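You operate a simulated robot arm through the tools that you are given. There is no shell and no other tool. Be economical: measure what you need, move in short steps, check, and stop when the job is done.

Carry out the task below with a simulated two-armed robot. There is one attempt and no reset: what you move stays moved.

TASK
Fit the clean filter, holding it while your other hand opens the drawer.
Fine: close the drawer, open the louvre, then switch the blower on.
Where things are to end (x, y in the base frame): filter within 0.03 m of [0.57, -0.08].

It is judged by the outcome, as a careful person would: the job done as asked, and still so three seconds after it is handed in. It fails if anything else is knocked over, pushed out of place, dropped, spilled or broken.

THE ROBOT
Two 7-joint arms with two-finger parallel grippers on one trunk, on a base that drives. Base frame: it is fixed to the floor where the robot stands at the start and does not move with it; the origin is under the middle of the robot, x ahead of it, y to its left, z up. Units: m, rad, N and s.
The left shoulder is at the start at [0.06, 0.143, 0.901], the right one opposite. With the tool pointing down near the work surface each hand reaches from about 0.22 to 0.5 m from the robot's upright axis, wherever it stands, measured 20 degrees to its own side. Places, roughly: blower cabinet [0.6, -0.3, 0.8]; blower speed knob [0.4, -0.1, 0.8]; blower switch [0.4, 0, 0.8]; filter drawer [0.5, -0.1, 0.6]; inside of the filter drawer [0.6, -0.1, 0.6]; louvre lever [0.5, -0.2, 1.1]. Payload 1.57 kg a hand.
The tool frame of a hand sits at the grasp point between the pads (the TCP): z along the fingers, y along the line on which they close. The tips reach 0.03 m beyond it. Largest opening 0.11 m; finger width 0.024, thickness 0.012; the body of the gripper, 0.048 by 0.112 m, starts 0.078 m behind the TCP.
Orientation is that of the tool frame in the base frame, as [roll, pitch, yaw] about the fixed x, y, z axes, in that order (R = Rz(yaw) Ry(pitch) Rx(roll)). With the fingers straight down and closing along the base's y, the tool's x points along the base's -x, its y along +y and its z along -z.

THE INTERFACE
- The arms move only by the tool nudge_tool. It takes "left_targets", "right_targets" or both (then of equal length, played together; a hand with none holds still); each is text: rows parted by semicolons, each of 7 numbers parted by spaces: the gripper command, from -1 (shut) to 1 (fully open), values between in proportion, then the shift along the tool's x, y, z in cm, then the turn, a rotation vector about the tool's x, y, z in rad. In form: fingers x y z rx ry rz; .... A call has 1 to 12 rows; each row is the pose to reach, as a shift and turn from the pose commanded when the call began, along the tool's axes at that moment. A row lasts 0.2 s, in which the tool goes at most 0.05 m and 0.15 rad; a call with a longer step from one row to the next is refused whole, and so is a gripper value outside its range. Where a pose cannot be reached the arm comes as near as it can. A force on the tool above 90 N (or 10 N above the force at the start of the call, whichever is more), or a blocked arm, ends the call early, and 0.2 s more pass. The fingers move at their own pace (about 0.045 m/s each) and stop on an object; they squeeze with about 21 N. The grip force told is the motor's: it shows also when the fingers shut on nothing. Time passes only in rows, and 0.2 s behind the last, so rows that repeat a pose let the fingers close. It gives the time, the measured TCP pose, the force on the tool (base axes), the opening and the grip force at its end, in the units of the frame above (readings bear some noise), with the torque about the TCP (base axes, N m) and any sound that the robot's microphone picked up.
- Cameras (640 x 400 px; columns grow to the right, rows downward): "scene" is now at [0.0293, -0.002, 1.4982]; the picture's right is [-0.17, -0.98, 0.00], its down [-0.87, 0.15, -0.47] and it looks along [0.47, -0.08, -0.88] (base axes); focal length 271 px, centre (320, 200). "left" rides on the left gripper at [0.07, -0.016, -0.141] in its tool frame; the picture's right is [0.23, 0.97, 0.00], its down [-0.85, 0.20, -0.48] and it looks along [-0.47, 0.11, 0.88] (tool axes); focal length 222 px, centre (320, 200). "right" rides on the right gripper at [0.07, 0.016, -0.141] in its tool frame; the picture's right is [-0.23, 0.97, 0.00], its down [-0.86, -0.20, -0.48] and it looks along [-0.47, -0.11, 0.88] (tool axes); focal length 222 px, centre (320, 200).
- snapshot(camera): a new picture of that camera. It takes no simulated time.
- slide_trunk(by): slides the trunk up (or, below 0, down) by that many m; the arms and the scene camera ride with it, the base frame stays. It gives what a move gives, with no picture.
- drive_base(legs): drives the robot by 1 to 6 legs, each [ahead, left, turn to the left] in m, m and rad, along the robot's own axes; the way and the turn of a leg run together, so that a leg with both is an arc; at most 1.5 m and 3.142 rad a leg. The arms and the cameras ride along, it lands a little off, and it stops where it bumps. It gives what a move gives.
- aim_head(pan, tilt): turns the head with the scene camera to pan (to the left, within 1.501 rad either way) and tilt (down, from -0.506 to 1.204), counted from straight ahead of the robot. It gives what a move gives.
- probe_pixels(camera, pixels): for up to 12 pixels [column, row] of the newest picture of that camera ("zoom" is the newest enlarged one), the place [x, y, z] in the base frame of the surface seen there, good to about 0.003 m, but the place of the scene camera against the robot may be out by one fixed shift of up to 0.018 m in any direction. It takes no simulated time.
- inspect(camera, box): a new picture of the part [left, top, right, bottom] of that camera's present view, enlarged. It takes no simulated time.
- job_done(): hands the job in; it is judged then, once.

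Work in short steps. Measure before you move; look again where a grasp or a placing could have gone wrong, and mend it. You have 80 turns and 78 pictures in all, those below and enlarged ones among them. Open the grippers and draw the arms clear of the work before you hand the job in, unless the task says otherwise; then end with one line.

The tools are called after "Request:" by a JSON object that holds its "api" and its "payload". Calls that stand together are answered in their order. nudge_tool: Moves the arms, as the interface text tells. Its arguments: {"type":"object","properties":{"left_targets":{"type":"string"},"right_targets":{"type":"string"}},"required":[]} The other tools are called the same way: slide_trunk (by) slides the trunk up or down; drive_base (legs) drives the base; aim_head (pan, tilt) turns the head that bears the scene camera; snapshot (camera) takes a picture; probe_pixels (camera, pixels) gives the place of the surface under pixels of a picture; inspect (camera, box) takes an enlarged picture of a part of a camera's view; job_done () hands the job in.

At the start:

```text
t: 0.0
left_tcp_pos: [0.5761, 0.0178, 1.0008]
left_ee_rot: [3.142, 0.0, 3.14]
left_ft_force: [0.4, 0.6, 0.4]
left_ft_torque: [-0.02, 0.03, -0.03]
left_grip_width: 0.1101
left_grip_force: 0.0
right_tcp_pos: [0.3505, -0.3011, 0.9999]
right_ee_rot: [-3.141, 0.001, 3.141]
right_ft_force: [-1.5, 0.8, -0.3]
right_ft_torque: [-0.05, 0.01, -0.01]
right_grip_width: 0.1099
right_grip_force: 0.1
trunk travel left (down, up): [-0.5, 0.09]
robot x, y, heading: [0.0001, -0.0025, -0.003]
head pan, tilt: [-0.175, 1.079]
```

scene: 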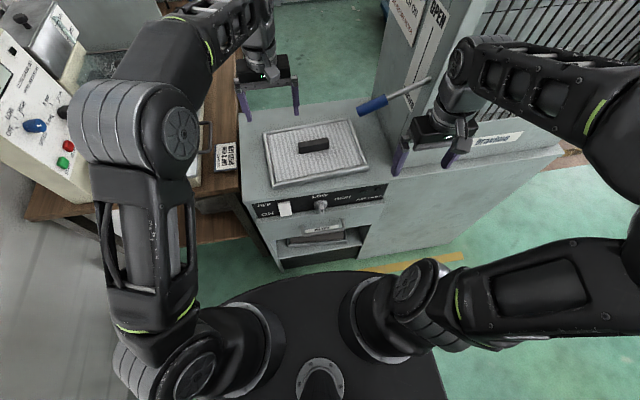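
right: 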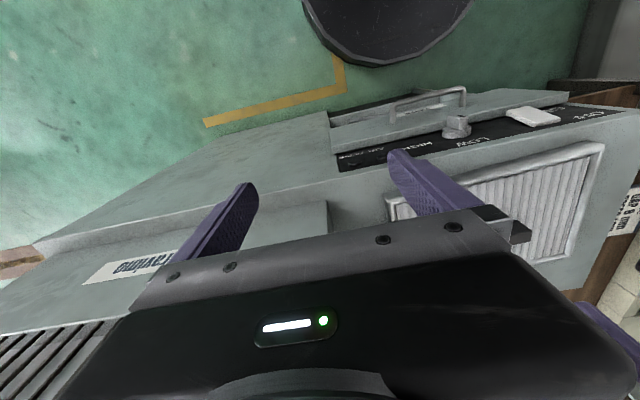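
left: 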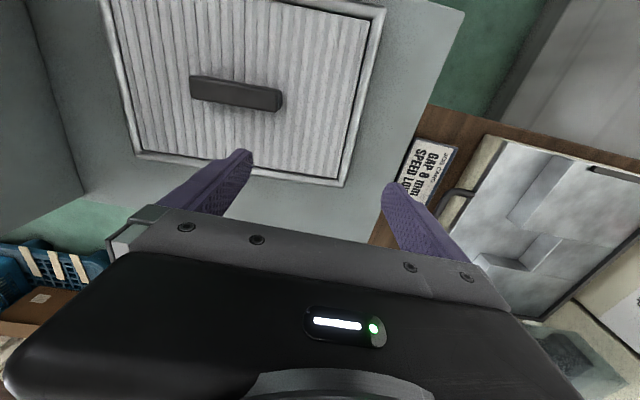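

The filter with a dark grip lies on the cabinet top at about (315,148) in the scene; drawer handle at (322,228), knob (320,205), switch (285,208), louvre lever with blue grip at (372,104). I enlarge and measure them.

Request:
{"api": "inspect", "payload": {"camera": "scene", "box": [230, 80, 430, 280]}}

Request:
{"api": "probe_pixels", "payload": {"camera": "scene", "pixels": [[300, 147], [328, 144], [264, 133], [354, 120], [369, 166], [272, 187], [285, 208], [320, 206], [322, 229], [372, 104], [425, 80], [390, 195]]}}

Request:
{"api": "probe_pixels", "payload": {"camera": "left", "pixels": [[195, 85], [278, 100], [236, 92], [137, 153], [342, 185], [380, 10], [460, 12]]}}

Request:
{"api": "probe_pixels", "payload": {"camera": "right", "pixels": [[535, 115], [456, 122], [430, 102], [390, 100], [466, 92]]}}

```text
2.00 times, centred on (330, 180) of scene
```

zoom: 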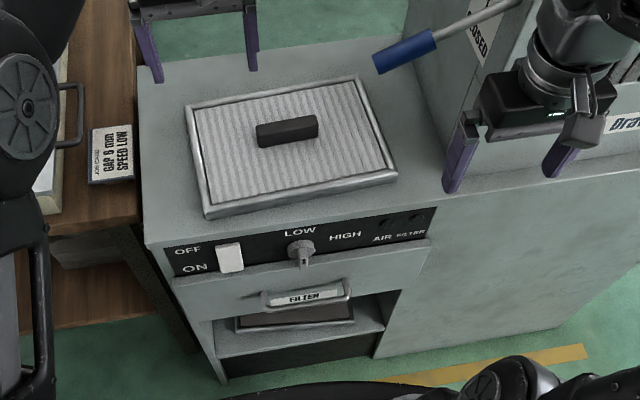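

```text
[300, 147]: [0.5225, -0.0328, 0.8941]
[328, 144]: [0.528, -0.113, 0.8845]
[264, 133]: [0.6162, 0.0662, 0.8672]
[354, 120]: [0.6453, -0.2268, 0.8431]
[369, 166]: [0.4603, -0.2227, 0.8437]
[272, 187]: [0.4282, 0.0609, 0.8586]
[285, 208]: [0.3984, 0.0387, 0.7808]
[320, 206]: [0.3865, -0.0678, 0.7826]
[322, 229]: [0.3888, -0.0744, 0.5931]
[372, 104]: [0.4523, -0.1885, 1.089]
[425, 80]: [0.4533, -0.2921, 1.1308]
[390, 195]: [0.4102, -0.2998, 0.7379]
```

```text
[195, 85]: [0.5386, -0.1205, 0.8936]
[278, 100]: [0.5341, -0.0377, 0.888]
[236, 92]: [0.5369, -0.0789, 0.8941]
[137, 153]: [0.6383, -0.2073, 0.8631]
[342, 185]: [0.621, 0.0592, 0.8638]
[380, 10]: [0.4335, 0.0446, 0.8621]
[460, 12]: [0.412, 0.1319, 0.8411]
```

```text
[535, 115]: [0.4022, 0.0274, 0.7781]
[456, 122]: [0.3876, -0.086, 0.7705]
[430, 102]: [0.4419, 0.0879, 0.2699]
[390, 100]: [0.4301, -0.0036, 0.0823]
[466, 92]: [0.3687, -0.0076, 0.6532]
```

I need to understand the drawer's front, so I enlarge that part from both cameras.

Request:
{"api": "inspect", "payload": {"camera": "scene", "box": [250, 180, 390, 275]}}

Request:
{"api": "inspect", "payload": {"camera": "right", "box": [310, 60, 630, 200]}}

```text
4.21 times, centred on (320, 228) of scene
```

zoom: 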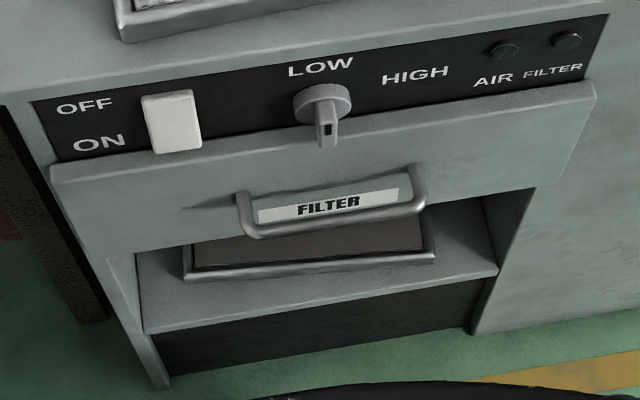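

```text
2.00 times, centred on (470, 130) of right
```

zoom: 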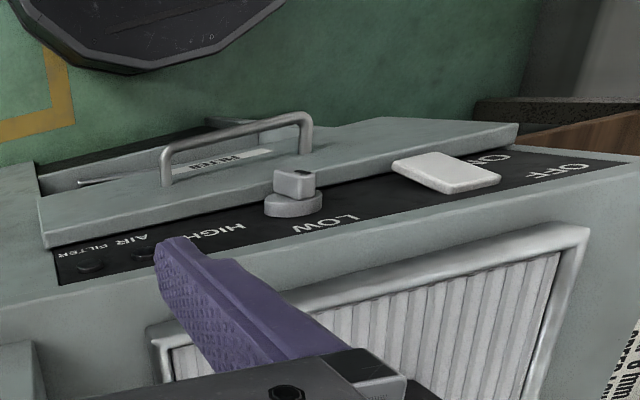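

The drawer is the panel with the handle; an old dark filter lies on the shelf below. I measure handle and panel.

Request:
{"api": "probe_pixels", "payload": {"camera": "zoom", "pixels": [[235, 130], [170, 155], [303, 120], [240, 165], [110, 210], [480, 125], [295, 180], [445, 165], [168, 180], [308, 145], [45, 205], [513, 128]]}}

Request:
{"api": "snapshot", "payload": {"camera": "scene"}}

Request:
{"api": "probe_pixels", "payload": {"camera": "scene", "pixels": [[305, 230], [324, 231], [341, 224], [275, 222], [365, 215], [300, 240], [320, 245], [285, 253], [300, 218]]}}

```text
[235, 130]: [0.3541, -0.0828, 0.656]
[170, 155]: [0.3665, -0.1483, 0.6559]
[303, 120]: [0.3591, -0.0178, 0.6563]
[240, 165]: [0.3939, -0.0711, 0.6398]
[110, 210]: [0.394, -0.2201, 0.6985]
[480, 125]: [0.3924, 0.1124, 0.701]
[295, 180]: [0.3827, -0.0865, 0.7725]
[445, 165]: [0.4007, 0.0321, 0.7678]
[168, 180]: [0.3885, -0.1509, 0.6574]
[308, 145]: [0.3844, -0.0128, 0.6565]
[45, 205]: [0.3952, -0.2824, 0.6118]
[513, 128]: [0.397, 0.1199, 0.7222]
```

```text
71 pictures are left
```

scene: 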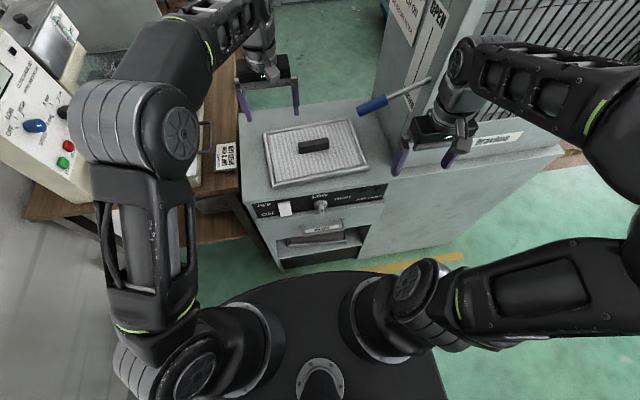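

```text
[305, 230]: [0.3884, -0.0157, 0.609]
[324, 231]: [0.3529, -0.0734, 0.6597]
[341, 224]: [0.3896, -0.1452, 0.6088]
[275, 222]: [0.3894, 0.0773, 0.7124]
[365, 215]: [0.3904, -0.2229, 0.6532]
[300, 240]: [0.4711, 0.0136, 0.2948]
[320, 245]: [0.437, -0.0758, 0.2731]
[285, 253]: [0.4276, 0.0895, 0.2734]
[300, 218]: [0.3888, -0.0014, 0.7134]
```

Bar of the filter runs from (0.539,-0.121) to (0.534,-0.038), top z 0.894; the filter is yawed about +0.06. Handle bar at x≈0.357, z≈0.653, y −0.15…−0.015. I bring the left hand over the bar with that yaw and draw the right hand back a bit.

Request:
{"api": "nudge_tool", "payload": {"left_targets": "1 2 -5 0 0 0 0; 1 4 -9.7 0 0 0 -0.06; 1 4 -9.7 0 0 0 -0.06; 1 4 -9.7 0 0 0 -0.06", "right_targets": "1 4 0 0 0 0 0; 1 7 0 0 0 0 0; 1 7 0 0 0 0 0; 1 7 0 0 0 0 0"}}

Request:
{"api": "snapshot", "payload": {"camera": "left"}}

Request:
{"api": "snapshot", "payload": {"camera": "scene"}}

```text
refused: row 1 steps farther than a row can; nothing moved
```

```text
70 pictures are left
```

left: 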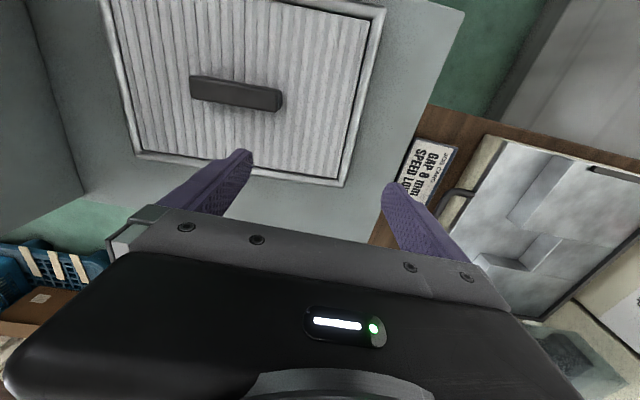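

```text
69 pictures are left
```

scene: 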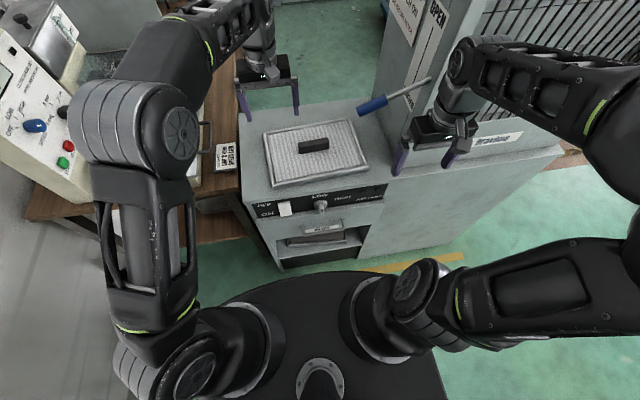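

The row was too long; I repeat in shorter steps.

Request:
{"api": "nudge_tool", "payload": {"left_targets": "1 1.5 -3 0 0 0 0; 1 3 -6 0 0 0 -0.03; 1 4 -9.7 0 0 0 -0.06; 1 4 -9.7 0 0 0 -0.06; 1 4 -9.7 0 0 0 -0.06", "right_targets": "1 3 0 0 0 0 0; 1 6 0 0 0 0 0; 1 7 0 0 0 0 0; 1 7 0 0 0 0 0; 1 7 0 0 0 0 0"}}

Request:
{"api": "snapshot", "payload": {"camera": "left"}}

Request:
{"api": "snapshot", "payload": {"camera": "scene"}}

```text
t: 1.2
left_tcp_pos: [0.5339, -0.0804, 0.9989]
left_ee_rot: [3.141, 0.0, -3.083]
left_ft_force: [0.2, 0.0, 0.4]
left_ft_torque: [-0.05, 0.01, 0.02]
left_grip_width: 0.1102
left_grip_force: 0.0
right_tcp_pos: [0.2795, -0.3019, 0.9999]
right_ee_rot: [3.141, -0.001, -3.141]
right_ft_force: [0.8, -0.4, -0.4]
right_ft_torque: [-0.02, 0.0, -0.01]
right_grip_width: 0.1099
right_grip_force: 0.1
trunk travel left (down, up): [-0.5, 0.09]
robot x, y, heading: [-0.0014, -0.0006, 0.001]
head pan, tilt: [-0.175, 1.079]
```

```text
68 pictures are left
```

left: 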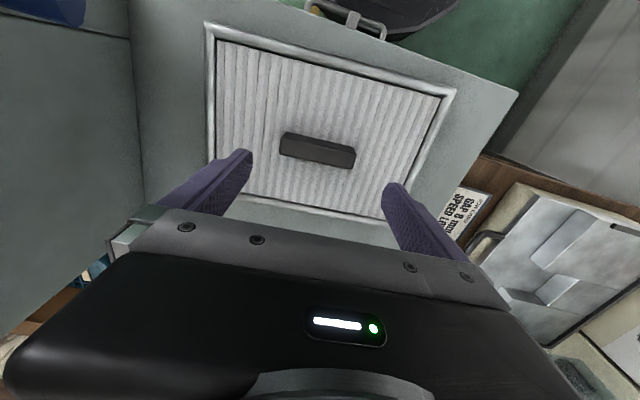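

```text
67 pictures are left
```

scene: 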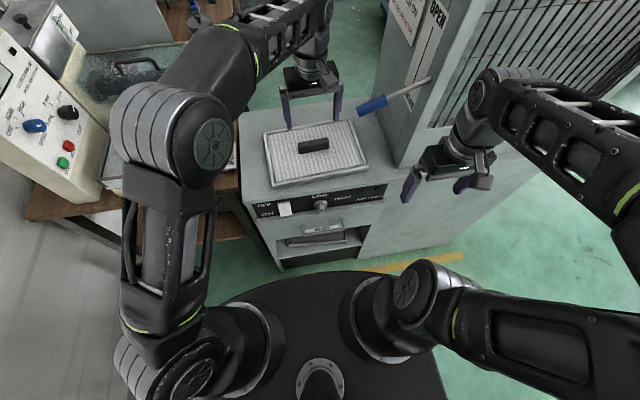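

Bar now at about (318,148) in the left picture; I measure its ends, top and the mesh.

Request:
{"api": "probe_pixels", "payload": {"camera": "left", "pixels": [[285, 137], [352, 152], [318, 143], [288, 152], [350, 163], [260, 125], [215, 30], [450, 95], [378, 212], [320, 180], [320, 110], [42, 10]]}}

```text
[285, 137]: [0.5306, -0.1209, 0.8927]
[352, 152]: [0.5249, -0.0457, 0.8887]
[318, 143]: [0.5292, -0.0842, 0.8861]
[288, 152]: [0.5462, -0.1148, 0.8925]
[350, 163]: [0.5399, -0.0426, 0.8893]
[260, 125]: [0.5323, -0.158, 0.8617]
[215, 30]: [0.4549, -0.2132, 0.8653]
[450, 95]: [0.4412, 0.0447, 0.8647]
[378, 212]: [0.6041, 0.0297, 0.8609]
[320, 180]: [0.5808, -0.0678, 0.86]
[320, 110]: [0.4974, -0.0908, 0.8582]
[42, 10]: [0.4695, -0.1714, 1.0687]
```

The bar centre is (0.535,-0.081), top 0.891, mesh 0.860; the hand is right above. I go straight down 10.3 cm.

Request:
{"api": "nudge_tool", "payload": {"left_targets": "1 0 0 3 0 0 0; 1 0 0 6 0 0 0; 1 0 0 8.5 0 0 0; 1 0 0 10.3 0 0 0; 1 0 0 10.3 0 0 0; 1 0 0 10.3 0 0 0"}}

Request:
{"api": "snapshot", "payload": {"camera": "left"}}

```text
t: 2.6
left_tcp_pos: [0.534, -0.0792, 0.8968]
left_ee_rot: [-3.141, 0.0, -3.082]
left_ft_force: [-0.8, 0.0, 0.3]
left_ft_torque: [0.02, 0.0, -0.02]
left_grip_width: 0.1099
left_grip_force: 0.2
right_tcp_pos: [0.2798, -0.2997, 1.0003]
right_ee_rot: [-3.141, 0.0, 3.141]
right_ft_force: [-1.0, -0.9, -0.6]
right_ft_torque: [0.01, -0.01, -0.02]
right_grip_width: 0.1102
right_grip_force: 0.0
trunk travel left (down, up): [-0.5, 0.09]
robot x, y, heading: [-0.0028, 0.002, 0.003]
head pan, tilt: [-0.175, 1.079]
```

```text
66 pictures are left
```

left: 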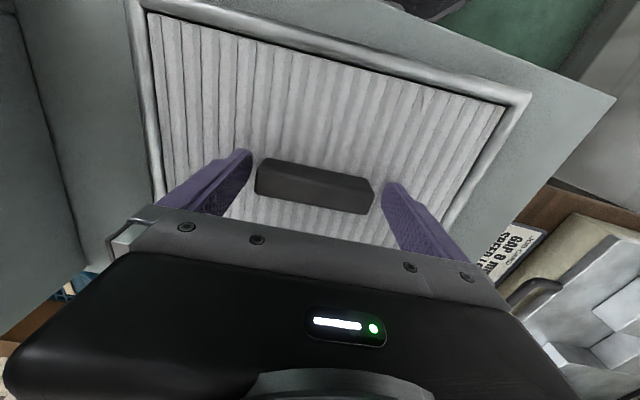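

The fingers straddle the bar ends (258..375 px, TCP projects to (320,193)). I close.

Request:
{"api": "nudge_tool", "payload": {"left_targets": "-1 0 0 0 0 0 0; -1 0 0 0 0 0 0; -1 0 0 0 0 0 0; -1 0 0 0 0 0 0; -1 0 0 0 0 0 0"}}

Request:
{"api": "nudge_tool", "payload": {"left_targets": "-1 0 0 -1 0 0 0; -1 0 0 -2 0 0 0; -1 0 0 -3.5 0 0 0.02; -1 0 0 -5 0 0 0.04; -1 0 0 -6.5 0 0 0.06; -1 0 0 -6.5 0 0 0.06"}}

Request:
{"api": "snapshot", "payload": {"camera": "left"}}

Request:
{"api": "snapshot", "payload": {"camera": "scene"}}

```text
t: 3.8
left_tcp_pos: [0.5336, -0.0784, 0.8971]
left_ee_rot: [-3.141, 0.0, -3.082]
left_ft_force: [0.3, -0.8, -1.3]
left_ft_torque: [-0.17, 0.01, -0.03]
left_grip_width: 0.0899
left_grip_force: 21.1
right_tcp_pos: [0.2796, -0.3013, 0.9996]
right_ee_rot: [-3.141, 0.001, -3.14]
right_ft_force: [0.6, -0.1, -0.1]
right_ft_torque: [-0.02, 0.0, 0.02]
right_grip_width: 0.11
right_grip_force: 0.1
trunk travel left (down, up): [-0.5, 0.09]
robot x, y, heading: [-0.003, -0.0003, -0.003]
head pan, tilt: [-0.175, 1.079]
```

```text
t: 5.2
left_tcp_pos: [0.5351, -0.0793, 0.9619]
left_ee_rot: [-3.141, 0.001, -3.141]
left_ft_force: [-0.6, 0.0, -2.9]
left_ft_torque: [0.06, 0.02, -0.03]
left_grip_width: 0.0899
left_grip_force: 20.5
right_tcp_pos: [0.2799, -0.3002, 0.9991]
right_ee_rot: [-3.141, 0.0, -3.141]
right_ft_force: [-0.2, -0.8, 0.8]
right_ft_torque: [-0.01, -0.03, 0.02]
right_grip_width: 0.1102
right_grip_force: 0.0
trunk travel left (down, up): [-0.5, 0.09]
robot x, y, heading: [0.0013, 0.0009, -0.001]
head pan, tilt: [-0.175, 1.079]
```

```text
65 pictures are left
```

left: 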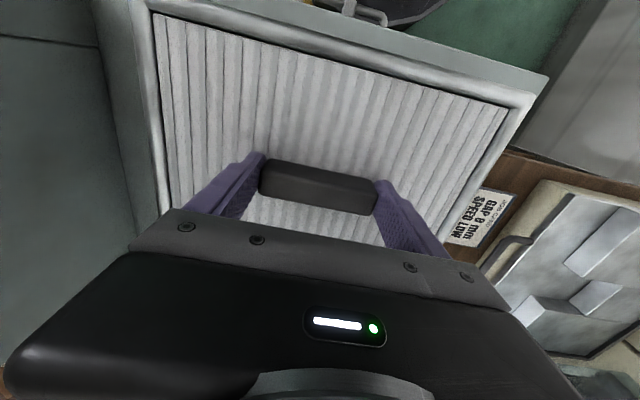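

```text
64 pictures are left
```

scene: 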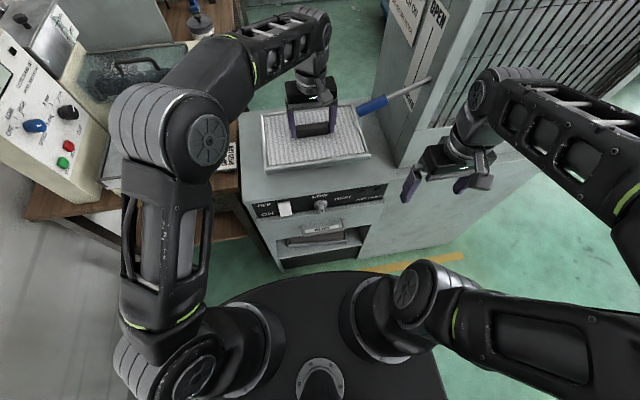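

The filter is held (0.090 m, ~3 N) and level-looking. Next I turn the right hand by 90° in place so its fingers will close across the handle bar.

Request:
{"api": "nudge_tool", "payload": {"right_targets": "1 0 0 0 0 0 0.14; 1 0 0 0 0 0 0.28; 1 0 0 0 0 0 0.42; 1 0 0 0 0 0 0.56; 1 0 0 0 0 0 0.7; 1 0 0 0 0 0 0.84; 1 0 0 0 0 0 0.98; 1 0 0 0 0 0 1.12; 1 0 0 0 0 0 1.26; 1 0 0 0 0 0 1.4; 1 0 0 0 0 0 1.54; 1 0 0 0 0 0 1.57"}}

Request:
{"api": "snapshot", "payload": {"camera": "scene"}}

Request:
{"api": "probe_pixels", "payload": {"camera": "left", "pixels": [[160, 18], [524, 95], [470, 180], [180, 180], [320, 240], [320, 140], [330, 60]]}}

```text
t: 7.8
left_tcp_pos: [0.5362, -0.0798, 0.9611]
left_ee_rot: [3.141, 0.0, 3.14]
left_ft_force: [-0.1, -0.3, -2.3]
left_ft_torque: [0.02, -0.03, -0.02]
left_grip_width: 0.0899
left_grip_force: 21.0
right_tcp_pos: [0.2774, -0.3021, 1.0012]
right_ee_rot: [3.141, 0.0, 1.569]
right_ft_force: [0.2, -0.3, 0.1]
right_ft_torque: [-0.02, 0.02, -0.03]
right_grip_width: 0.1099
right_grip_force: 0.1
trunk travel left (down, up): [-0.5, 0.09]
robot x, y, heading: [0.0042, 0.001, -0.003]
head pan, tilt: [-0.175, 1.079]
```

```text
63 pictures are left
```

scene: 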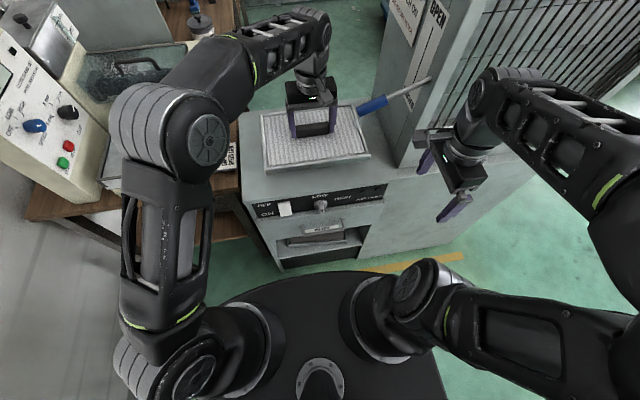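

```text
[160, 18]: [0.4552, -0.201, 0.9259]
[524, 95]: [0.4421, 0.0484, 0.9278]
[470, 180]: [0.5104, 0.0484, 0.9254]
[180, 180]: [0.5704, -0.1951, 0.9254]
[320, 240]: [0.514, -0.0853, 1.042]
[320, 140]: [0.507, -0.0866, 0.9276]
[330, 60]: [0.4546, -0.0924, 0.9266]
```

Turned well; the filter is level at z≈0.926 with right edge parallel to x. Now I bring the right hand to a pre-grasp 10 cm before the handle, pitched 45°, fingers about 0.034 open.

Request:
{"api": "nudge_tool", "payload": {"right_targets": "-0.3 2.2 0 3.3 -0.1 0 0; -0.3 4.4 0 6.6 -0.2 0 0; -0.3 6.6 0 10 -0.3 0 0; -0.3 8.8 0 13.3 -0.4 0 0; -0.3 11 0 16.6 -0.5 0 0; -0.3 13.2 0 20 -0.6 0 0; -0.3 15.4 0 23.3 -0.7 0 0; -0.3 17.7 0 26.6 -0.785 0 0; -0.3 17.7 0 26.6 -0.785 0 0; -0.3 17.7 0 26.6 -0.785 0 0"}}

Request:
{"api": "snapshot", "payload": {"camera": "scene"}}

Request:
{"api": "snapshot", "payload": {"camera": "right"}}

```text
t: 9.4
left_tcp_pos: [0.5295, -0.0846, 0.9618]
left_ee_rot: [-3.139, -0.006, 3.132]
left_ft_force: [1.3, 0.4, 0.2]
left_ft_torque: [-0.02, 0.03, 0.01]
left_grip_width: 0.0002
left_grip_force: 21.4
right_tcp_pos: [0.4806, -0.0679, 0.8738]
right_ee_rot: [2.238, -0.377, 1.402]
right_ft_force: [-20.9, -10.3, 49.9]
right_ft_torque: [-0.39, 0.07, -0.2]
right_grip_width: 0.0127
right_grip_force: 0.0
right hand out of reach, approached as far as the arm can: row 2, 3, 4, 5, 6, 7
trunk travel left (down, up): [-0.5, 0.09]
robot x, y, heading: [-0.0018, -0.0008, -0.002]
head pan, tilt: [-0.175, 1.079]
stopped in row 7 (right hand): the force on the tool passed its limit (the readings are from after the stop); the commanded pose is now the measured one
```

```text
62 pictures are left
```

scene: 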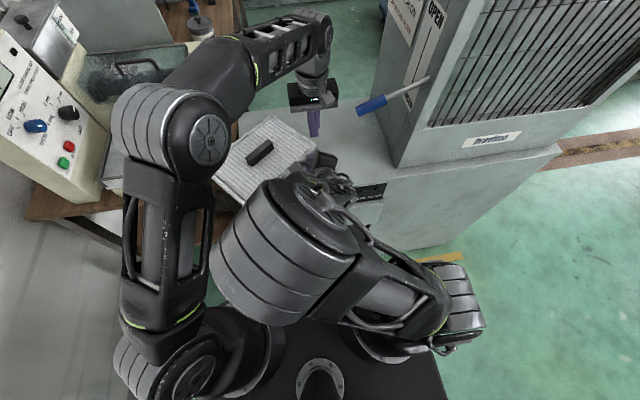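

```text
61 pictures are left
```

right: 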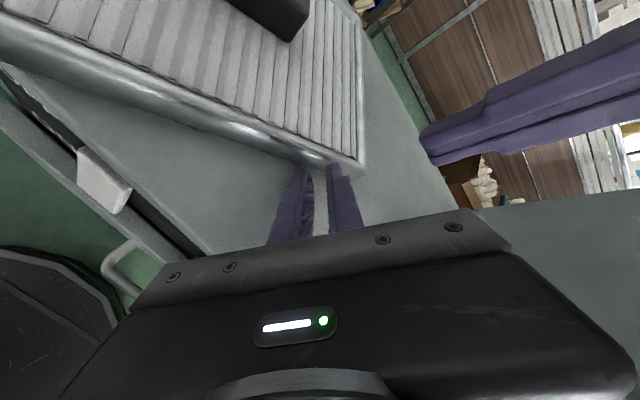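

The right arm could not follow and struck the filter out of the left hand: left opening is 0, the filter now lies skewed near (265,155). I measure how it lies before touching anything.

Request:
{"api": "inspect", "payload": {"camera": "scene", "box": [190, 80, 390, 240]}}

Request:
{"api": "snapshot", "payload": {"camera": "left"}}

Request:
{"api": "probe_pixels", "payload": {"camera": "scene", "pixels": [[265, 118], [315, 148], [218, 170], [240, 205], [262, 150], [250, 125], [290, 165], [230, 180]]}}

Request:
{"api": "probe_pixels", "payload": {"camera": "right", "pixels": [[355, 165], [300, 150], [200, 115], [50, 60], [350, 30], [320, 100], [150, 170], [320, 175]]}}

```text
2.50 times, centred on (290, 160) of scene
```

zoom: 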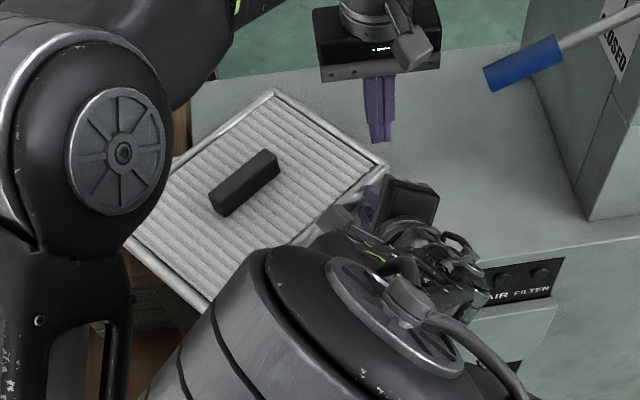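

```text
59 pictures are left
```

left: 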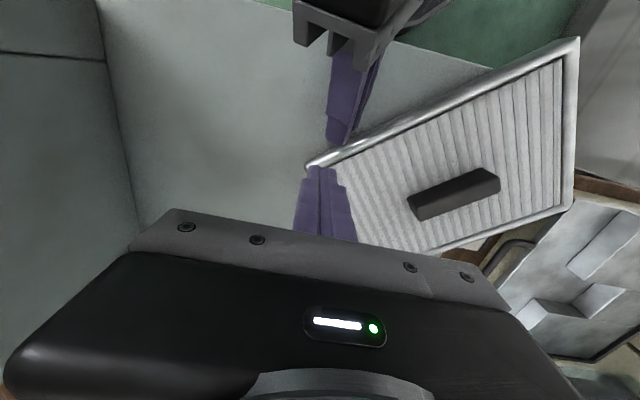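

```text
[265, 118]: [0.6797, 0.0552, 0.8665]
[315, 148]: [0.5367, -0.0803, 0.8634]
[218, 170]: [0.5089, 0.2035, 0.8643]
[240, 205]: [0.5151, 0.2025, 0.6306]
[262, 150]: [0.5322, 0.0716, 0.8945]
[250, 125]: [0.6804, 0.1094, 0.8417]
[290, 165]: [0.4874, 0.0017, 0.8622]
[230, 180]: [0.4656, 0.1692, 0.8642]
```

```text
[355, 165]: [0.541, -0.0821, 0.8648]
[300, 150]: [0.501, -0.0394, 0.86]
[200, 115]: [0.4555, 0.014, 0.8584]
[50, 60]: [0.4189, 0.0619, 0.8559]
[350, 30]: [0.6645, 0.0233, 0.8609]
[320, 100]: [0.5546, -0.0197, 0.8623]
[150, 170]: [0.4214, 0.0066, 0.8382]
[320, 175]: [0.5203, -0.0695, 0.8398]
```

The filter lies flat on the cabinet top (z≈0.864, bar centre ≈(0.54,0.07)), stable though overhanging. First I withdraw the right hand along its own axis, slowly.

Request:
{"api": "nudge_tool", "payload": {"right_targets": "-0.5 0 0 -1.5 0 0 0; -0.5 0 0 -3 0 0 0; -0.5 0 0 -5 0 0 0; -0.5 0 0 -7 0 0 0; -0.5 0 0 -7 0 0 0"}}

Request:
{"api": "snapshot", "payload": {"camera": "scene"}}

```text
t: 10.6
left_tcp_pos: [0.5318, -0.0851, 0.959]
left_ee_rot: [-3.14, -0.01, 3.132]
left_ft_force: [1.1, -1.2, -0.5]
left_ft_torque: [0.0, -0.04, 0.01]
left_grip_width: 0.0
left_grip_force: 20.5
right_tcp_pos: [0.4755, -0.0455, 0.91]
right_ee_rot: [2.251, -0.369, 1.404]
right_ft_force: [-0.4, -0.9, -0.2]
right_ft_torque: [0.02, 0.01, 0.0]
right_grip_width: 0.0274
right_grip_force: 0.0
right hand out of reach, approached as far as the arm can: row 1, 2, 3, 4, 5
trunk travel left (down, up): [-0.5, 0.09]
robot x, y, heading: [-0.002, -0.0011, -0.005]
head pan, tilt: [-0.175, 1.079]
```

```text
58 pictures are left
```

scene: 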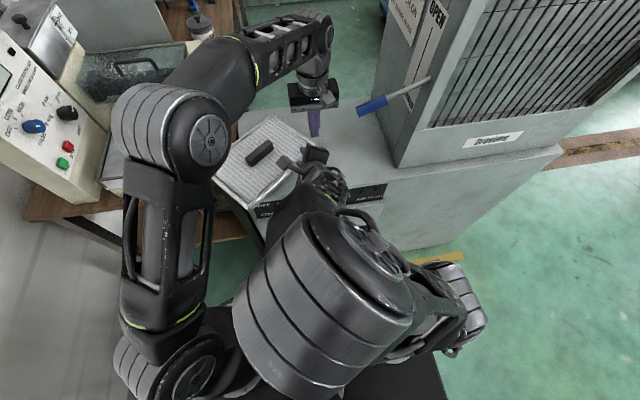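

Contact is gone. I now unwind the right hand back toward its starting orientation while drawing it back from the cabinet, in small rows.

Request:
{"api": "nudge_tool", "payload": {"right_targets": "-0.5 0 0 0 0.066 0.036 -0.118; -0.5 -0.7 -0.5 -1.8 0.132 0.071 -0.237; -0.5 -1.5 -1.1 -3.6 0.197 0.107 -0.355; -0.5 -2.3 -1.7 -5.6 0.263 0.142 -0.473; -0.5 -3.1 -2.3 -7.6 0.329 0.178 -0.592; -0.5 -4 -3 -10 0.395 0.213 -0.71; -0.5 -5 -3.7 -12.4 0.461 0.249 -0.828; -0.5 -5.8 -4.3 -14.4 0.526 0.284 -0.946; -0.5 -5.8 -4.3 -14.4 0.526 0.284 -0.946"}}

Request:
{"api": "snapshot", "payload": {"camera": "scene"}}

```text
t: 12.6
left_tcp_pos: [0.5327, -0.0845, 0.9585]
left_ee_rot: [-3.139, -0.009, 3.13]
left_ft_force: [0.4, 0.0, 0.0]
left_ft_torque: [0.01, -0.02, 0.02]
left_grip_width: 0.0
left_grip_force: 21.0
right_tcp_pos: [0.3644, -0.0888, 0.9644]
right_ee_rot: [2.659, 0.033, 2.314]
right_ft_force: [-0.2, 0.2, -0.4]
right_ft_torque: [0.0, 0.0, 0.01]
right_grip_width: 0.0274
right_grip_force: 0.0
right hand out of reach, approached as far as the arm can: row 2, 3, 4, 5, 6, 7, 8, 9
trunk travel left (down, up): [-0.5, 0.09]
robot x, y, heading: [-0.001, -0.0003, -0.003]
head pan, tilt: [-0.175, 1.079]
```

```text
57 pictures are left
```

scene: 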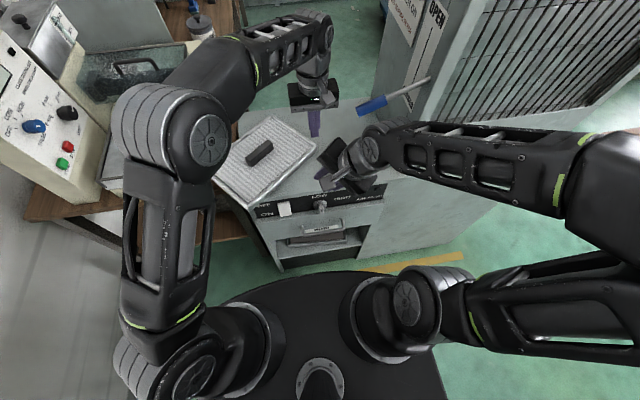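

It is coming back into its good shape. I finish turning it to its starting orientation at about (0.30,-0.28,1.0).

Request:
{"api": "nudge_tool", "payload": {"right_targets": "-0.5 -1.4 -2 -1.6 0.063 0.033 -0.115; -0.5 -2.8 -4 -3.2 0.126 0.065 -0.229; -0.5 -4.2 -6 -4.8 0.189 0.098 -0.344; -0.5 -5.6 -8 -6.3 0.251 0.131 -0.458; -0.5 -7 -10 -7.9 0.314 0.164 -0.573; -0.5 -8.4 -12 -9.5 0.377 0.196 -0.687; -0.5 -9.8 -14 -11.1 0.44 0.229 -0.802; -0.5 -9.8 -14 -11.1 0.44 0.229 -0.802; -0.5 -9.8 -14 -11.1 0.44 0.229 -0.802"}}

Request:
{"api": "snapshot", "payload": {"camera": "scene"}}

```text
t: 14.6
left_tcp_pos: [0.5313, -0.0845, 0.959]
left_ee_rot: [-3.14, -0.009, 3.13]
left_ft_force: [-1.0, 0.3, 0.4]
left_ft_torque: [0.02, 0.0, 0.02]
left_grip_width: 0.0
left_grip_force: 21.1
right_tcp_pos: [0.303, -0.2777, 1.002]
right_ee_rot: [3.14, 0.005, 3.139]
right_ft_force: [0.5, 0.1, 0.5]
right_ft_torque: [0.01, 0.0, -0.01]
right_grip_width: 0.0276
right_grip_force: 0.0
trunk travel left (down, up): [-0.5, 0.09]
robot x, y, heading: [0.0004, -0.0014, -0.001]
head pan, tilt: [-0.175, 1.079]
```

```text
56 pictures are left
```

scene: 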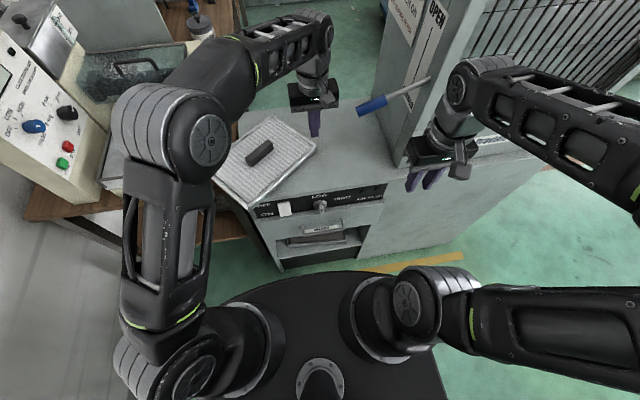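

Right arm is back in order. I move the left hand over the filter bar (≈(0.54,0.075)) and look.

Request:
{"api": "nudge_tool", "payload": {"left_targets": "-0.5 0 3 -1 0 0 0; 0 0 6.5 -3 0 0 0; 0.5 0 10 -3 0 0 0; 1 0 13 -3 0 0 0; 1 0 15.5 -3 0 0 0; 1 0 15.5 -3 0 0 0"}}

Request:
{"api": "snapshot", "payload": {"camera": "left"}}

```text
t: 16.0
left_tcp_pos: [0.5333, 0.0703, 0.9897]
left_ee_rot: [-3.14, -0.009, 3.13]
left_ft_force: [0.1, 0.0, 0.2]
left_ft_torque: [0.0, -0.01, 0.01]
left_grip_width: 0.1097
left_grip_force: 0.0
right_tcp_pos: [0.3015, -0.2788, 1.0026]
right_ee_rot: [3.139, 0.003, 3.137]
right_ft_force: [-0.9, -0.3, -0.8]
right_ft_torque: [0.01, -0.02, -0.02]
right_grip_width: 0.0275
right_grip_force: 0.0
trunk travel left (down, up): [-0.5, 0.09]
robot x, y, heading: [0.0004, 0.0012, 0.002]
head pan, tilt: [-0.175, 1.079]
```

```text
55 pictures are left
```

left: 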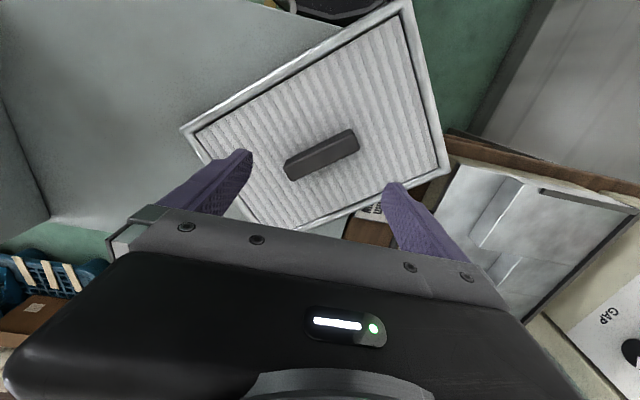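

The bar spans from about (287,168) to (357,140); I measure it and the frame.

Request:
{"api": "probe_pixels", "payload": {"camera": "left", "pixels": [[287, 162], [355, 133], [322, 147], [293, 176], [357, 150], [187, 130], [405, 8], [447, 172], [270, 226]]}}

```text
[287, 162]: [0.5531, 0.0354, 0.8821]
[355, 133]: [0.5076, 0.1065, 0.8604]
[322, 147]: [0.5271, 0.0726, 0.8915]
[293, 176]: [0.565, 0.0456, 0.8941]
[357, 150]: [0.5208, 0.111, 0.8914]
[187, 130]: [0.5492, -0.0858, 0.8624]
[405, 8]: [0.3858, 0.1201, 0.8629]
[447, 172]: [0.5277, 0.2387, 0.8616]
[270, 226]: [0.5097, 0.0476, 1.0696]
```

The filter is yawed ≈0.68 rad with centre ≈(0.539,0.076). I turn the left hand to match and look before descending.

Request:
{"api": "nudge_tool", "payload": {"left_targets": "1 -0.2 0.2 0 0 0 -0.136; 1 -0.5 0.6 0 0 0 -0.27; 1 -0.5 0.6 0 0 0 -0.4; 1 -0.5 0.6 0 0 0 -0.54; 1 -0.5 0.6 0 0 0 -0.67; 1 -0.5 0.6 0 0 0 -0.67"}}

Request:
{"api": "snapshot", "payload": {"camera": "left"}}

```text
t: 17.4
left_tcp_pos: [0.5394, 0.0749, 0.989]
left_ee_rot: [3.138, -0.009, -2.483]
left_ft_force: [0.2, 0.1, 0.3]
left_ft_torque: [0.0, -0.01, 0.0]
left_grip_width: 0.1101
left_grip_force: 0.0
right_tcp_pos: [0.3014, -0.2782, 1.0017]
right_ee_rot: [3.14, 0.003, 3.138]
right_ft_force: [-0.1, 0.0, 0.7]
right_ft_torque: [0.0, 0.01, -0.01]
right_grip_width: 0.0276
right_grip_force: 0.0
trunk travel left (down, up): [-0.5, 0.09]
robot x, y, heading: [-0.002, 0.0009, -0.005]
head pan, tilt: [-0.175, 1.079]
```

```text
54 pictures are left
```

left: 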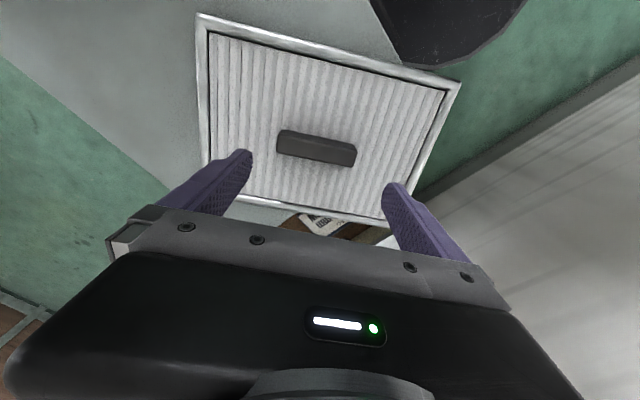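

The bar now sits at (317,147) just like the aligned view before the first grasp. I descend and close.

Request:
{"api": "nudge_tool", "payload": {"left_targets": "1 0 0 3 0 0 0; 1 0 0 6 0 0 0; 1 0 0 8 0 0 0; 1 0 0 9.2 0 0 0; 1 0 0 9.2 0 0 0; -1 0 0 9.2 0 0 0; -1 0 0 9.2 0 0 0; -1 0 0 9.2 0 0 0; -1 0 0 9.2 0 0 0; -1 0 0 9.2 0 0 0"}}

Request:
{"api": "snapshot", "payload": {"camera": "left"}}

```text
t: 19.6
left_tcp_pos: [0.5388, 0.076, 0.8955]
left_ee_rot: [3.138, -0.009, -2.484]
left_ft_force: [-0.1, 0.0, 0.2]
left_ft_torque: [-0.05, -0.08, 0.03]
left_grip_width: 0.0898
left_grip_force: 20.6
right_tcp_pos: [0.3027, -0.279, 1.0021]
right_ee_rot: [3.141, 0.003, 3.135]
right_ft_force: [-0.1, -0.3, -0.6]
right_ft_torque: [0.01, 0.0, 0.0]
right_grip_width: 0.0277
right_grip_force: 0.0
trunk travel left (down, up): [-0.5, 0.09]
robot x, y, heading: [-0.0044, 0.0012, -0.003]
head pan, tilt: [-0.175, 1.079]
```

```text
53 pictures are left
```

left: 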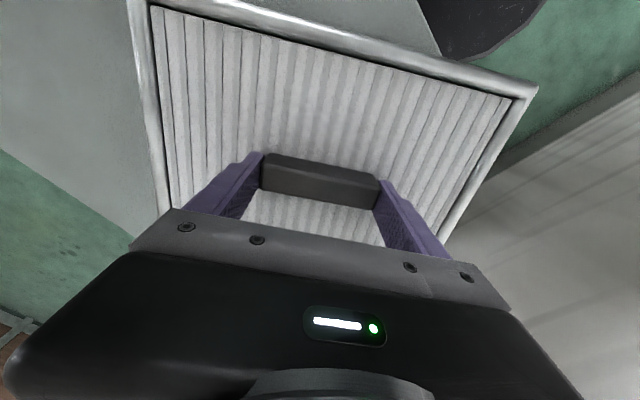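

Gripped at 0.090 again. I lift the filter 8 cm and, in the same call, turn the right hand 90° the other way (its x toward -y), staying in place, to see whether that is the better wrist side.

Request:
{"api": "nudge_tool", "payload": {"left_targets": "-1 0 0 -1 0 0 0; -1 0 0 -2 0 0 0; -1 0 0 -3 0 0 0; -1 0 0 -4 0 0 0; -1 0 0 -5 0 0 0; -1 0 0 -6 0 0 0; -1 0 0 -7 0 0 0; -1 0 0 -8 0 0 0; -1 0 0 -8 0 0 0; -1 0 0 -8 0 0 0; -1 0 0 -8 0 0 0; -1 0 0 -8 0 0 0", "right_targets": "-0.5 0 0 0 0 0 -0.14; -0.5 0 0 0 0 0 -0.28; -0.5 0 0 0 0 0 -0.42; -0.5 0 0 0 0 0 -0.56; -0.5 0 0 0 0 0 -0.7; -0.5 0 0 0 0 0 -0.84; -0.5 0 0 0 0 0 -0.98; -0.5 0 0 0 0 0 -1.12; -0.5 0 0 0 0 0 -1.26; -0.5 0 0 0 0 0 -1.4; -0.5 0 0 0 0 0 -1.54; -0.5 0 0 0 0 0 -1.57"}}

Request:
{"api": "snapshot", "payload": {"camera": "scene"}}

```text
t: 22.2
left_tcp_pos: [0.5382, 0.0756, 0.9773]
left_ee_rot: [3.14, -0.009, -2.484]
left_ft_force: [0.3, -0.5, -1.4]
left_ft_torque: [0.01, -0.01, -0.01]
left_grip_width: 0.0897
left_grip_force: 20.9
right_tcp_pos: [0.3016, -0.2783, 1.0007]
right_ee_rot: [-3.138, 0.003, -1.574]
right_ft_force: [0.0, -0.2, -0.3]
right_ft_torque: [-0.01, 0.01, -0.02]
right_grip_width: 0.0275
right_grip_force: 0.1
trunk travel left (down, up): [-0.5, 0.09]
robot x, y, heading: [0.001, 0.0007, -0.006]
head pan, tilt: [-0.175, 1.079]
```

```text
52 pictures are left
```

scene: 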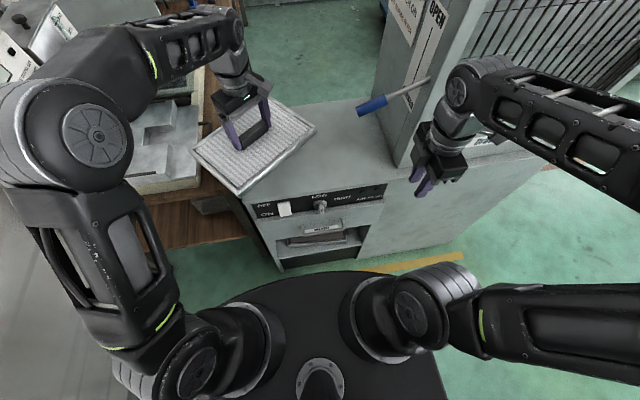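

Both arms fine. I test tilting the right hand forward in place in small rows, before moving anywhere near the drawer.

Request:
{"api": "nudge_tool", "payload": {"right_targets": "-0.5 0 0 0 0.13 0 0; -0.5 0 0 0 0.26 0 0; -0.5 0 0 0 0.39 0 0; -0.5 0 0 0 0.39 0 0"}}

```text
t: 23.2
left_tcp_pos: [0.5386, 0.0764, 0.9766]
left_ee_rot: [3.138, -0.009, -2.483]
left_ft_force: [-0.2, 0.3, -1.8]
left_ft_torque: [0.0, 0.04, 0.02]
left_grip_width: 0.0898
left_grip_force: 20.9
right_tcp_pos: [0.3091, -0.2813, 1.0099]
right_ee_rot: [-2.748, 0.002, -1.576]
right_ft_force: [0.1, 0.2, -0.2]
right_ft_torque: [0.01, 0.02, 0.03]
right_grip_width: 0.0274
right_grip_force: 0.1
right hand out of reach, approached as far as the arm can: row 3, 4
trunk travel left (down, up): [-0.5, 0.09]
robot x, y, heading: [-0.001, 0.0002, -0.001]
head pan, tilt: [-0.175, 1.079]
```

Tilting here hits the arm's inner reach limit (wrist too close to the robot), which explains the earlier swing. I stand 0.12 m farther back so the handle is comfortably in range; the filter is well above everything.

Request:
{"api": "drive_base", "payload": {"legs": [[-0.12, 0, 0]]}}

Request:
{"api": "snapshot", "payload": {"camera": "scene"}}

```text
t: 24.4
left_tcp_pos: [0.4166, 0.0765, 0.9782]
left_ee_rot: [3.14, -0.007, -2.482]
left_ft_force: [0.5, -1.2, -1.3]
left_ft_torque: [-0.02, -0.02, 0.02]
left_grip_width: 0.0894
left_grip_force: 20.7
right_tcp_pos: [0.1903, -0.2815, 1.0103]
right_ee_rot: [-2.748, 0.001, -1.576]
right_ft_force: [0.0, 0.1, -0.3]
right_ft_torque: [0.0, -0.03, 0.0]
right_grip_width: 0.0275
right_grip_force: 0.1
trunk travel left (down, up): [-0.5, 0.09]
robot x, y, heading: [-0.121, 0.0015, 0.003]
head pan, tilt: [-0.175, 1.079]
```

```text
51 pictures are left
```

scene: 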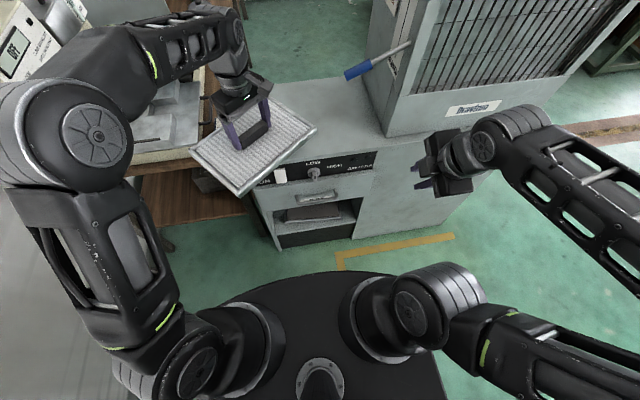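

Free now. I bring the right hand halfway toward the pre-grasp in small rows, watching for reach warnings.

Request:
{"api": "nudge_tool", "payload": {"right_targets": "-0.5 -1.5 -0.2 3 0 0 0; -0.5 -3.1 -0.4 6 0 0 0; -0.5 -4.7 -0.5 9 0 0 0; -0.5 -6.2 -0.7 12 0 0 0; -0.5 -7.8 -0.9 14.9 0 0 0; -0.5 -7.8 -0.9 14.9 0 0 0"}}

Request:
{"api": "snapshot", "payload": {"camera": "right"}}

```text
t: 25.8
left_tcp_pos: [0.4184, 0.0766, 0.9758]
left_ee_rot: [3.139, -0.009, -2.481]
left_ft_force: [0.3, -0.3, -2.8]
left_ft_torque: [-0.01, 0.04, 0.0]
left_grip_width: 0.0895
left_grip_force: 21.4
right_tcp_pos: [0.2821, -0.2024, 0.8816]
right_ee_rot: [-2.749, 0.002, -1.576]
right_ft_force: [-0.2, -0.5, 0.3]
right_ft_torque: [-0.03, 0.01, -0.02]
right_grip_width: 0.0277
right_grip_force: 0.1
right hand out of reach, approached as far as the arm can: row 1, 2, 3, 4, 5, 6
trunk travel left (down, up): [-0.5, 0.09]
robot x, y, heading: [-0.1156, 0.0008, -0.006]
head pan, tilt: [-0.175, 1.079]
```

```text
50 pictures are left
```

right: 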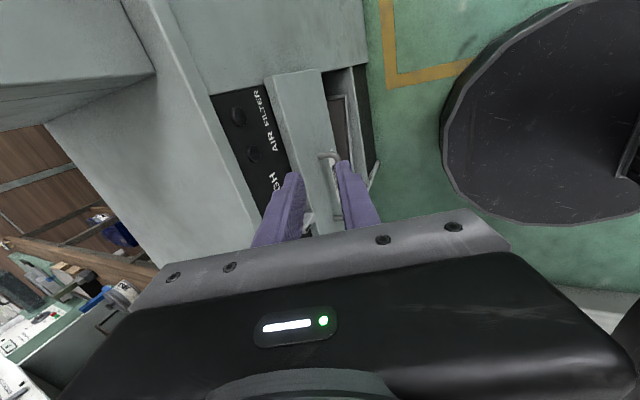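

It lagged ~3 cm on the near side, so the inner limit still bites. I back off 0.07 m more, then look at readings.

Request:
{"api": "drive_base", "payload": {"legs": [[-0.07, 0, 0]]}}

Request:
{"api": "nudge_tool", "payload": {"right_targets": "-0.5 0 -1.5 0.6 0 0 0; -0.5 0 -3.7 1.5 0 0 0; -0.5 0 -5.5 2.3 0 0 0; -0.5 0 -5.5 2.3 0 0 0"}}

```text
t: 26.8
left_tcp_pos: [0.3476, 0.0766, 0.978]
left_ee_rot: [3.136, -0.007, -2.481]
left_ft_force: [-0.4, -0.3, -1.9]
left_ft_torque: [0.0, -0.03, 0.02]
left_grip_width: 0.09
left_grip_force: 20.5
right_tcp_pos: [0.2105, -0.2038, 0.8827]
right_ee_rot: [-2.749, 0.003, -1.576]
right_ft_force: [-0.2, 0.5, -0.6]
right_ft_torque: [-0.01, -0.01, 0.0]
right_grip_width: 0.0274
right_grip_force: 0.0
trunk travel left (down, up): [-0.5, 0.09]
robot x, y, heading: [-0.1921, 0.0013, 0.002]
head pan, tilt: [-0.175, 1.079]
```

```text
t: 27.8
left_tcp_pos: [0.3495, 0.076, 0.9764]
left_ee_rot: [3.139, -0.007, -2.482]
left_ft_force: [0.2, 0.4, -2.0]
left_ft_torque: [-0.03, 0.02, 0.01]
left_grip_width: 0.0895
left_grip_force: 21.2
right_tcp_pos: [0.2714, -0.2025, 0.8826]
right_ee_rot: [-2.75, 0.0, -1.576]
right_ft_force: [0.0, 0.1, -0.8]
right_ft_torque: [-0.03, -0.02, 0.0]
right_grip_width: 0.0273
right_grip_force: 0.1
trunk travel left (down, up): [-0.5, 0.09]
robot x, y, heading: [-0.1878, 0.0022, -0.002]
head pan, tilt: [-0.175, 1.079]
```

Now it follows without warnings at (0.271,-0.203,0.883). I go on to the pre-grasp (0.321,-0.125,0.741).

Request:
{"api": "nudge_tool", "payload": {"right_targets": "-0.5 -1.5 0.2 3 0 0 0; -0.5 -3.1 0.4 6 0 0 0; -0.5 -4.6 0.5 9 0 0 0; -0.5 -6.2 0.7 12 0 0 0; -0.5 -7.8 0.9 15 0 0 0; -0.5 -7.8 0.9 15 0 0 0"}}

Request:
{"api": "snapshot", "payload": {"camera": "right"}}

Request:
{"api": "snapshot", "payload": {"camera": "scene"}}

```text
t: 29.2
left_tcp_pos: [0.3493, 0.0759, 0.9763]
left_ee_rot: [3.137, -0.009, -2.482]
left_ft_force: [0.0, 0.4, -3.0]
left_ft_torque: [-0.01, -0.03, -0.05]
left_grip_width: 0.09
left_grip_force: 21.1
right_tcp_pos: [0.3207, -0.1252, 0.7392]
right_ee_rot: [-2.75, 0.001, -1.577]
right_ft_force: [0.6, 0.3, -0.2]
right_ft_torque: [-0.02, -0.03, -0.02]
right_grip_width: 0.0275
right_grip_force: 0.1
trunk travel left (down, up): [-0.5, 0.09]
robot x, y, heading: [-0.1911, 0.0009, -0.007]
head pan, tilt: [-0.175, 1.079]
```

```text
49 pictures are left
```

right: 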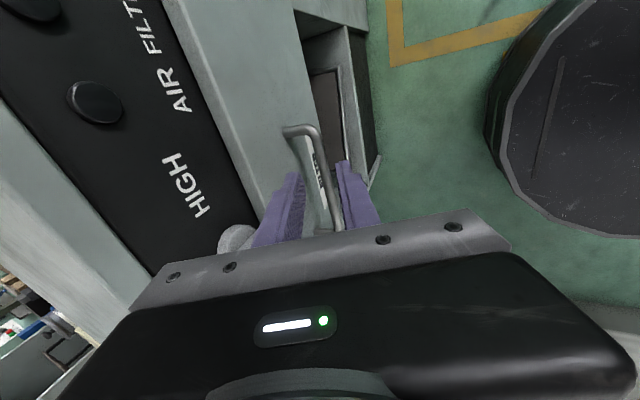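

```text
48 pictures are left
```

scene: 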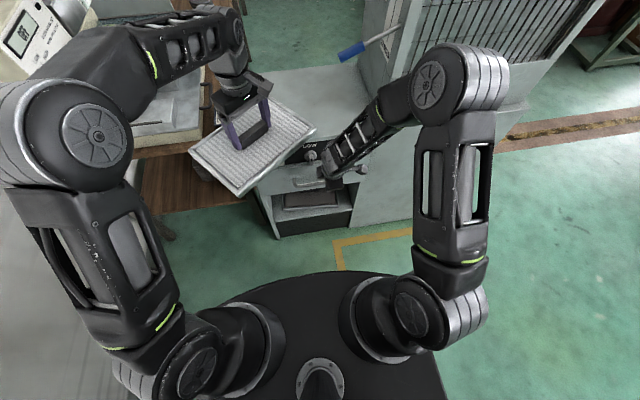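

Comfortable posture. I measure the handle bar and the panel in the right picture.

Request:
{"api": "probe_pixels", "payload": {"camera": "right", "pixels": [[318, 140], [327, 175], [335, 210], [300, 131], [270, 130], [275, 160], [240, 100], [313, 215], [225, 60]]}}

Request:
{"api": "inspect", "payload": {"camera": "right", "box": [220, 100, 420, 240]}}

```text
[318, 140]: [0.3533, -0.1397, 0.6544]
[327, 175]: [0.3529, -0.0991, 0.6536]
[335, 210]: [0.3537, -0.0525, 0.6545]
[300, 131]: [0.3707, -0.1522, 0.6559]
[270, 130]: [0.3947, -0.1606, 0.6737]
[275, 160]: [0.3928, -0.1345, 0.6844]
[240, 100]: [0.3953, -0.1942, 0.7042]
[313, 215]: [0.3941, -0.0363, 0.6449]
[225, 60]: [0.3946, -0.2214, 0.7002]
```

```text
2.86 times, centred on (320, 170) of right
```

zoom: 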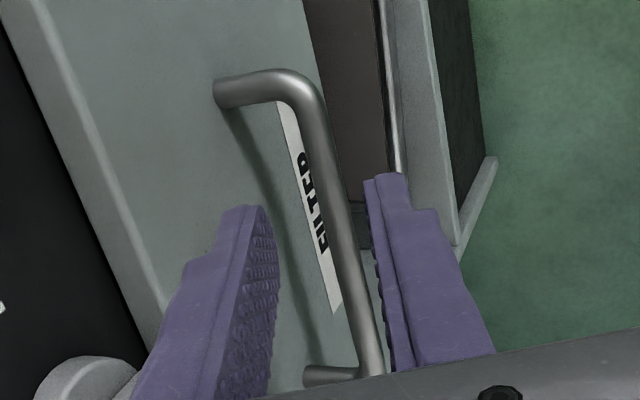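

Bar centre ≈(0.3535, y, 0.650), panel at 0.394. I shift 8 mm away from the knob and advance 8.1 cm onto the bar, then close.

Request:
{"api": "nudge_tool", "payload": {"right_targets": "-0.5 0.8 0.4 2 0 0 0; -0.5 0.8 0.4 4 0 0 0; -0.5 0.8 0.4 6 0 0 0; -0.5 0.8 0.4 8.1 0 0 0; -0.5 0.8 0.4 8.1 0 0 0"}}

Request:
{"api": "snapshot", "payload": {"camera": "right"}}

```text
t: 30.4
left_tcp_pos: [0.3493, 0.0773, 0.9767]
left_ee_rot: [3.138, -0.008, -2.483]
left_ft_force: [0.7, 0.2, -1.6]
left_ft_torque: [0.0, 0.03, 0.01]
left_grip_width: 0.0898
left_grip_force: 21.2
right_tcp_pos: [0.3475, -0.1331, 0.6628]
right_ee_rot: [-2.751, 0.001, -1.576]
right_ft_force: [1.4, 1.2, 0.5]
right_ft_torque: [0.05, -0.02, 0.03]
right_grip_width: 0.028
right_grip_force: 0.1
trunk travel left (down, up): [-0.5, 0.09]
robot x, y, heading: [-0.1894, -0.0003, -0.001]
head pan, tilt: [-0.175, 1.079]
```

```text
46 pictures are left
```

right: 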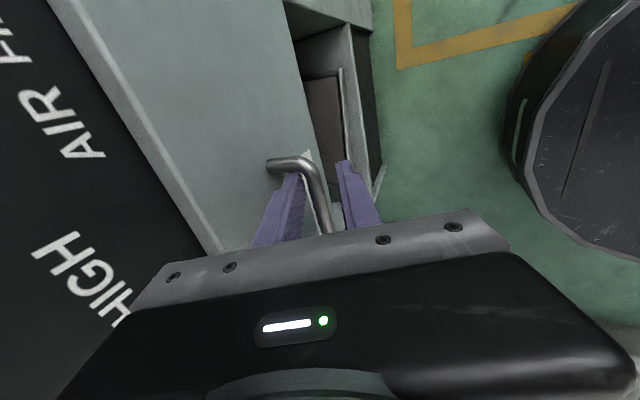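

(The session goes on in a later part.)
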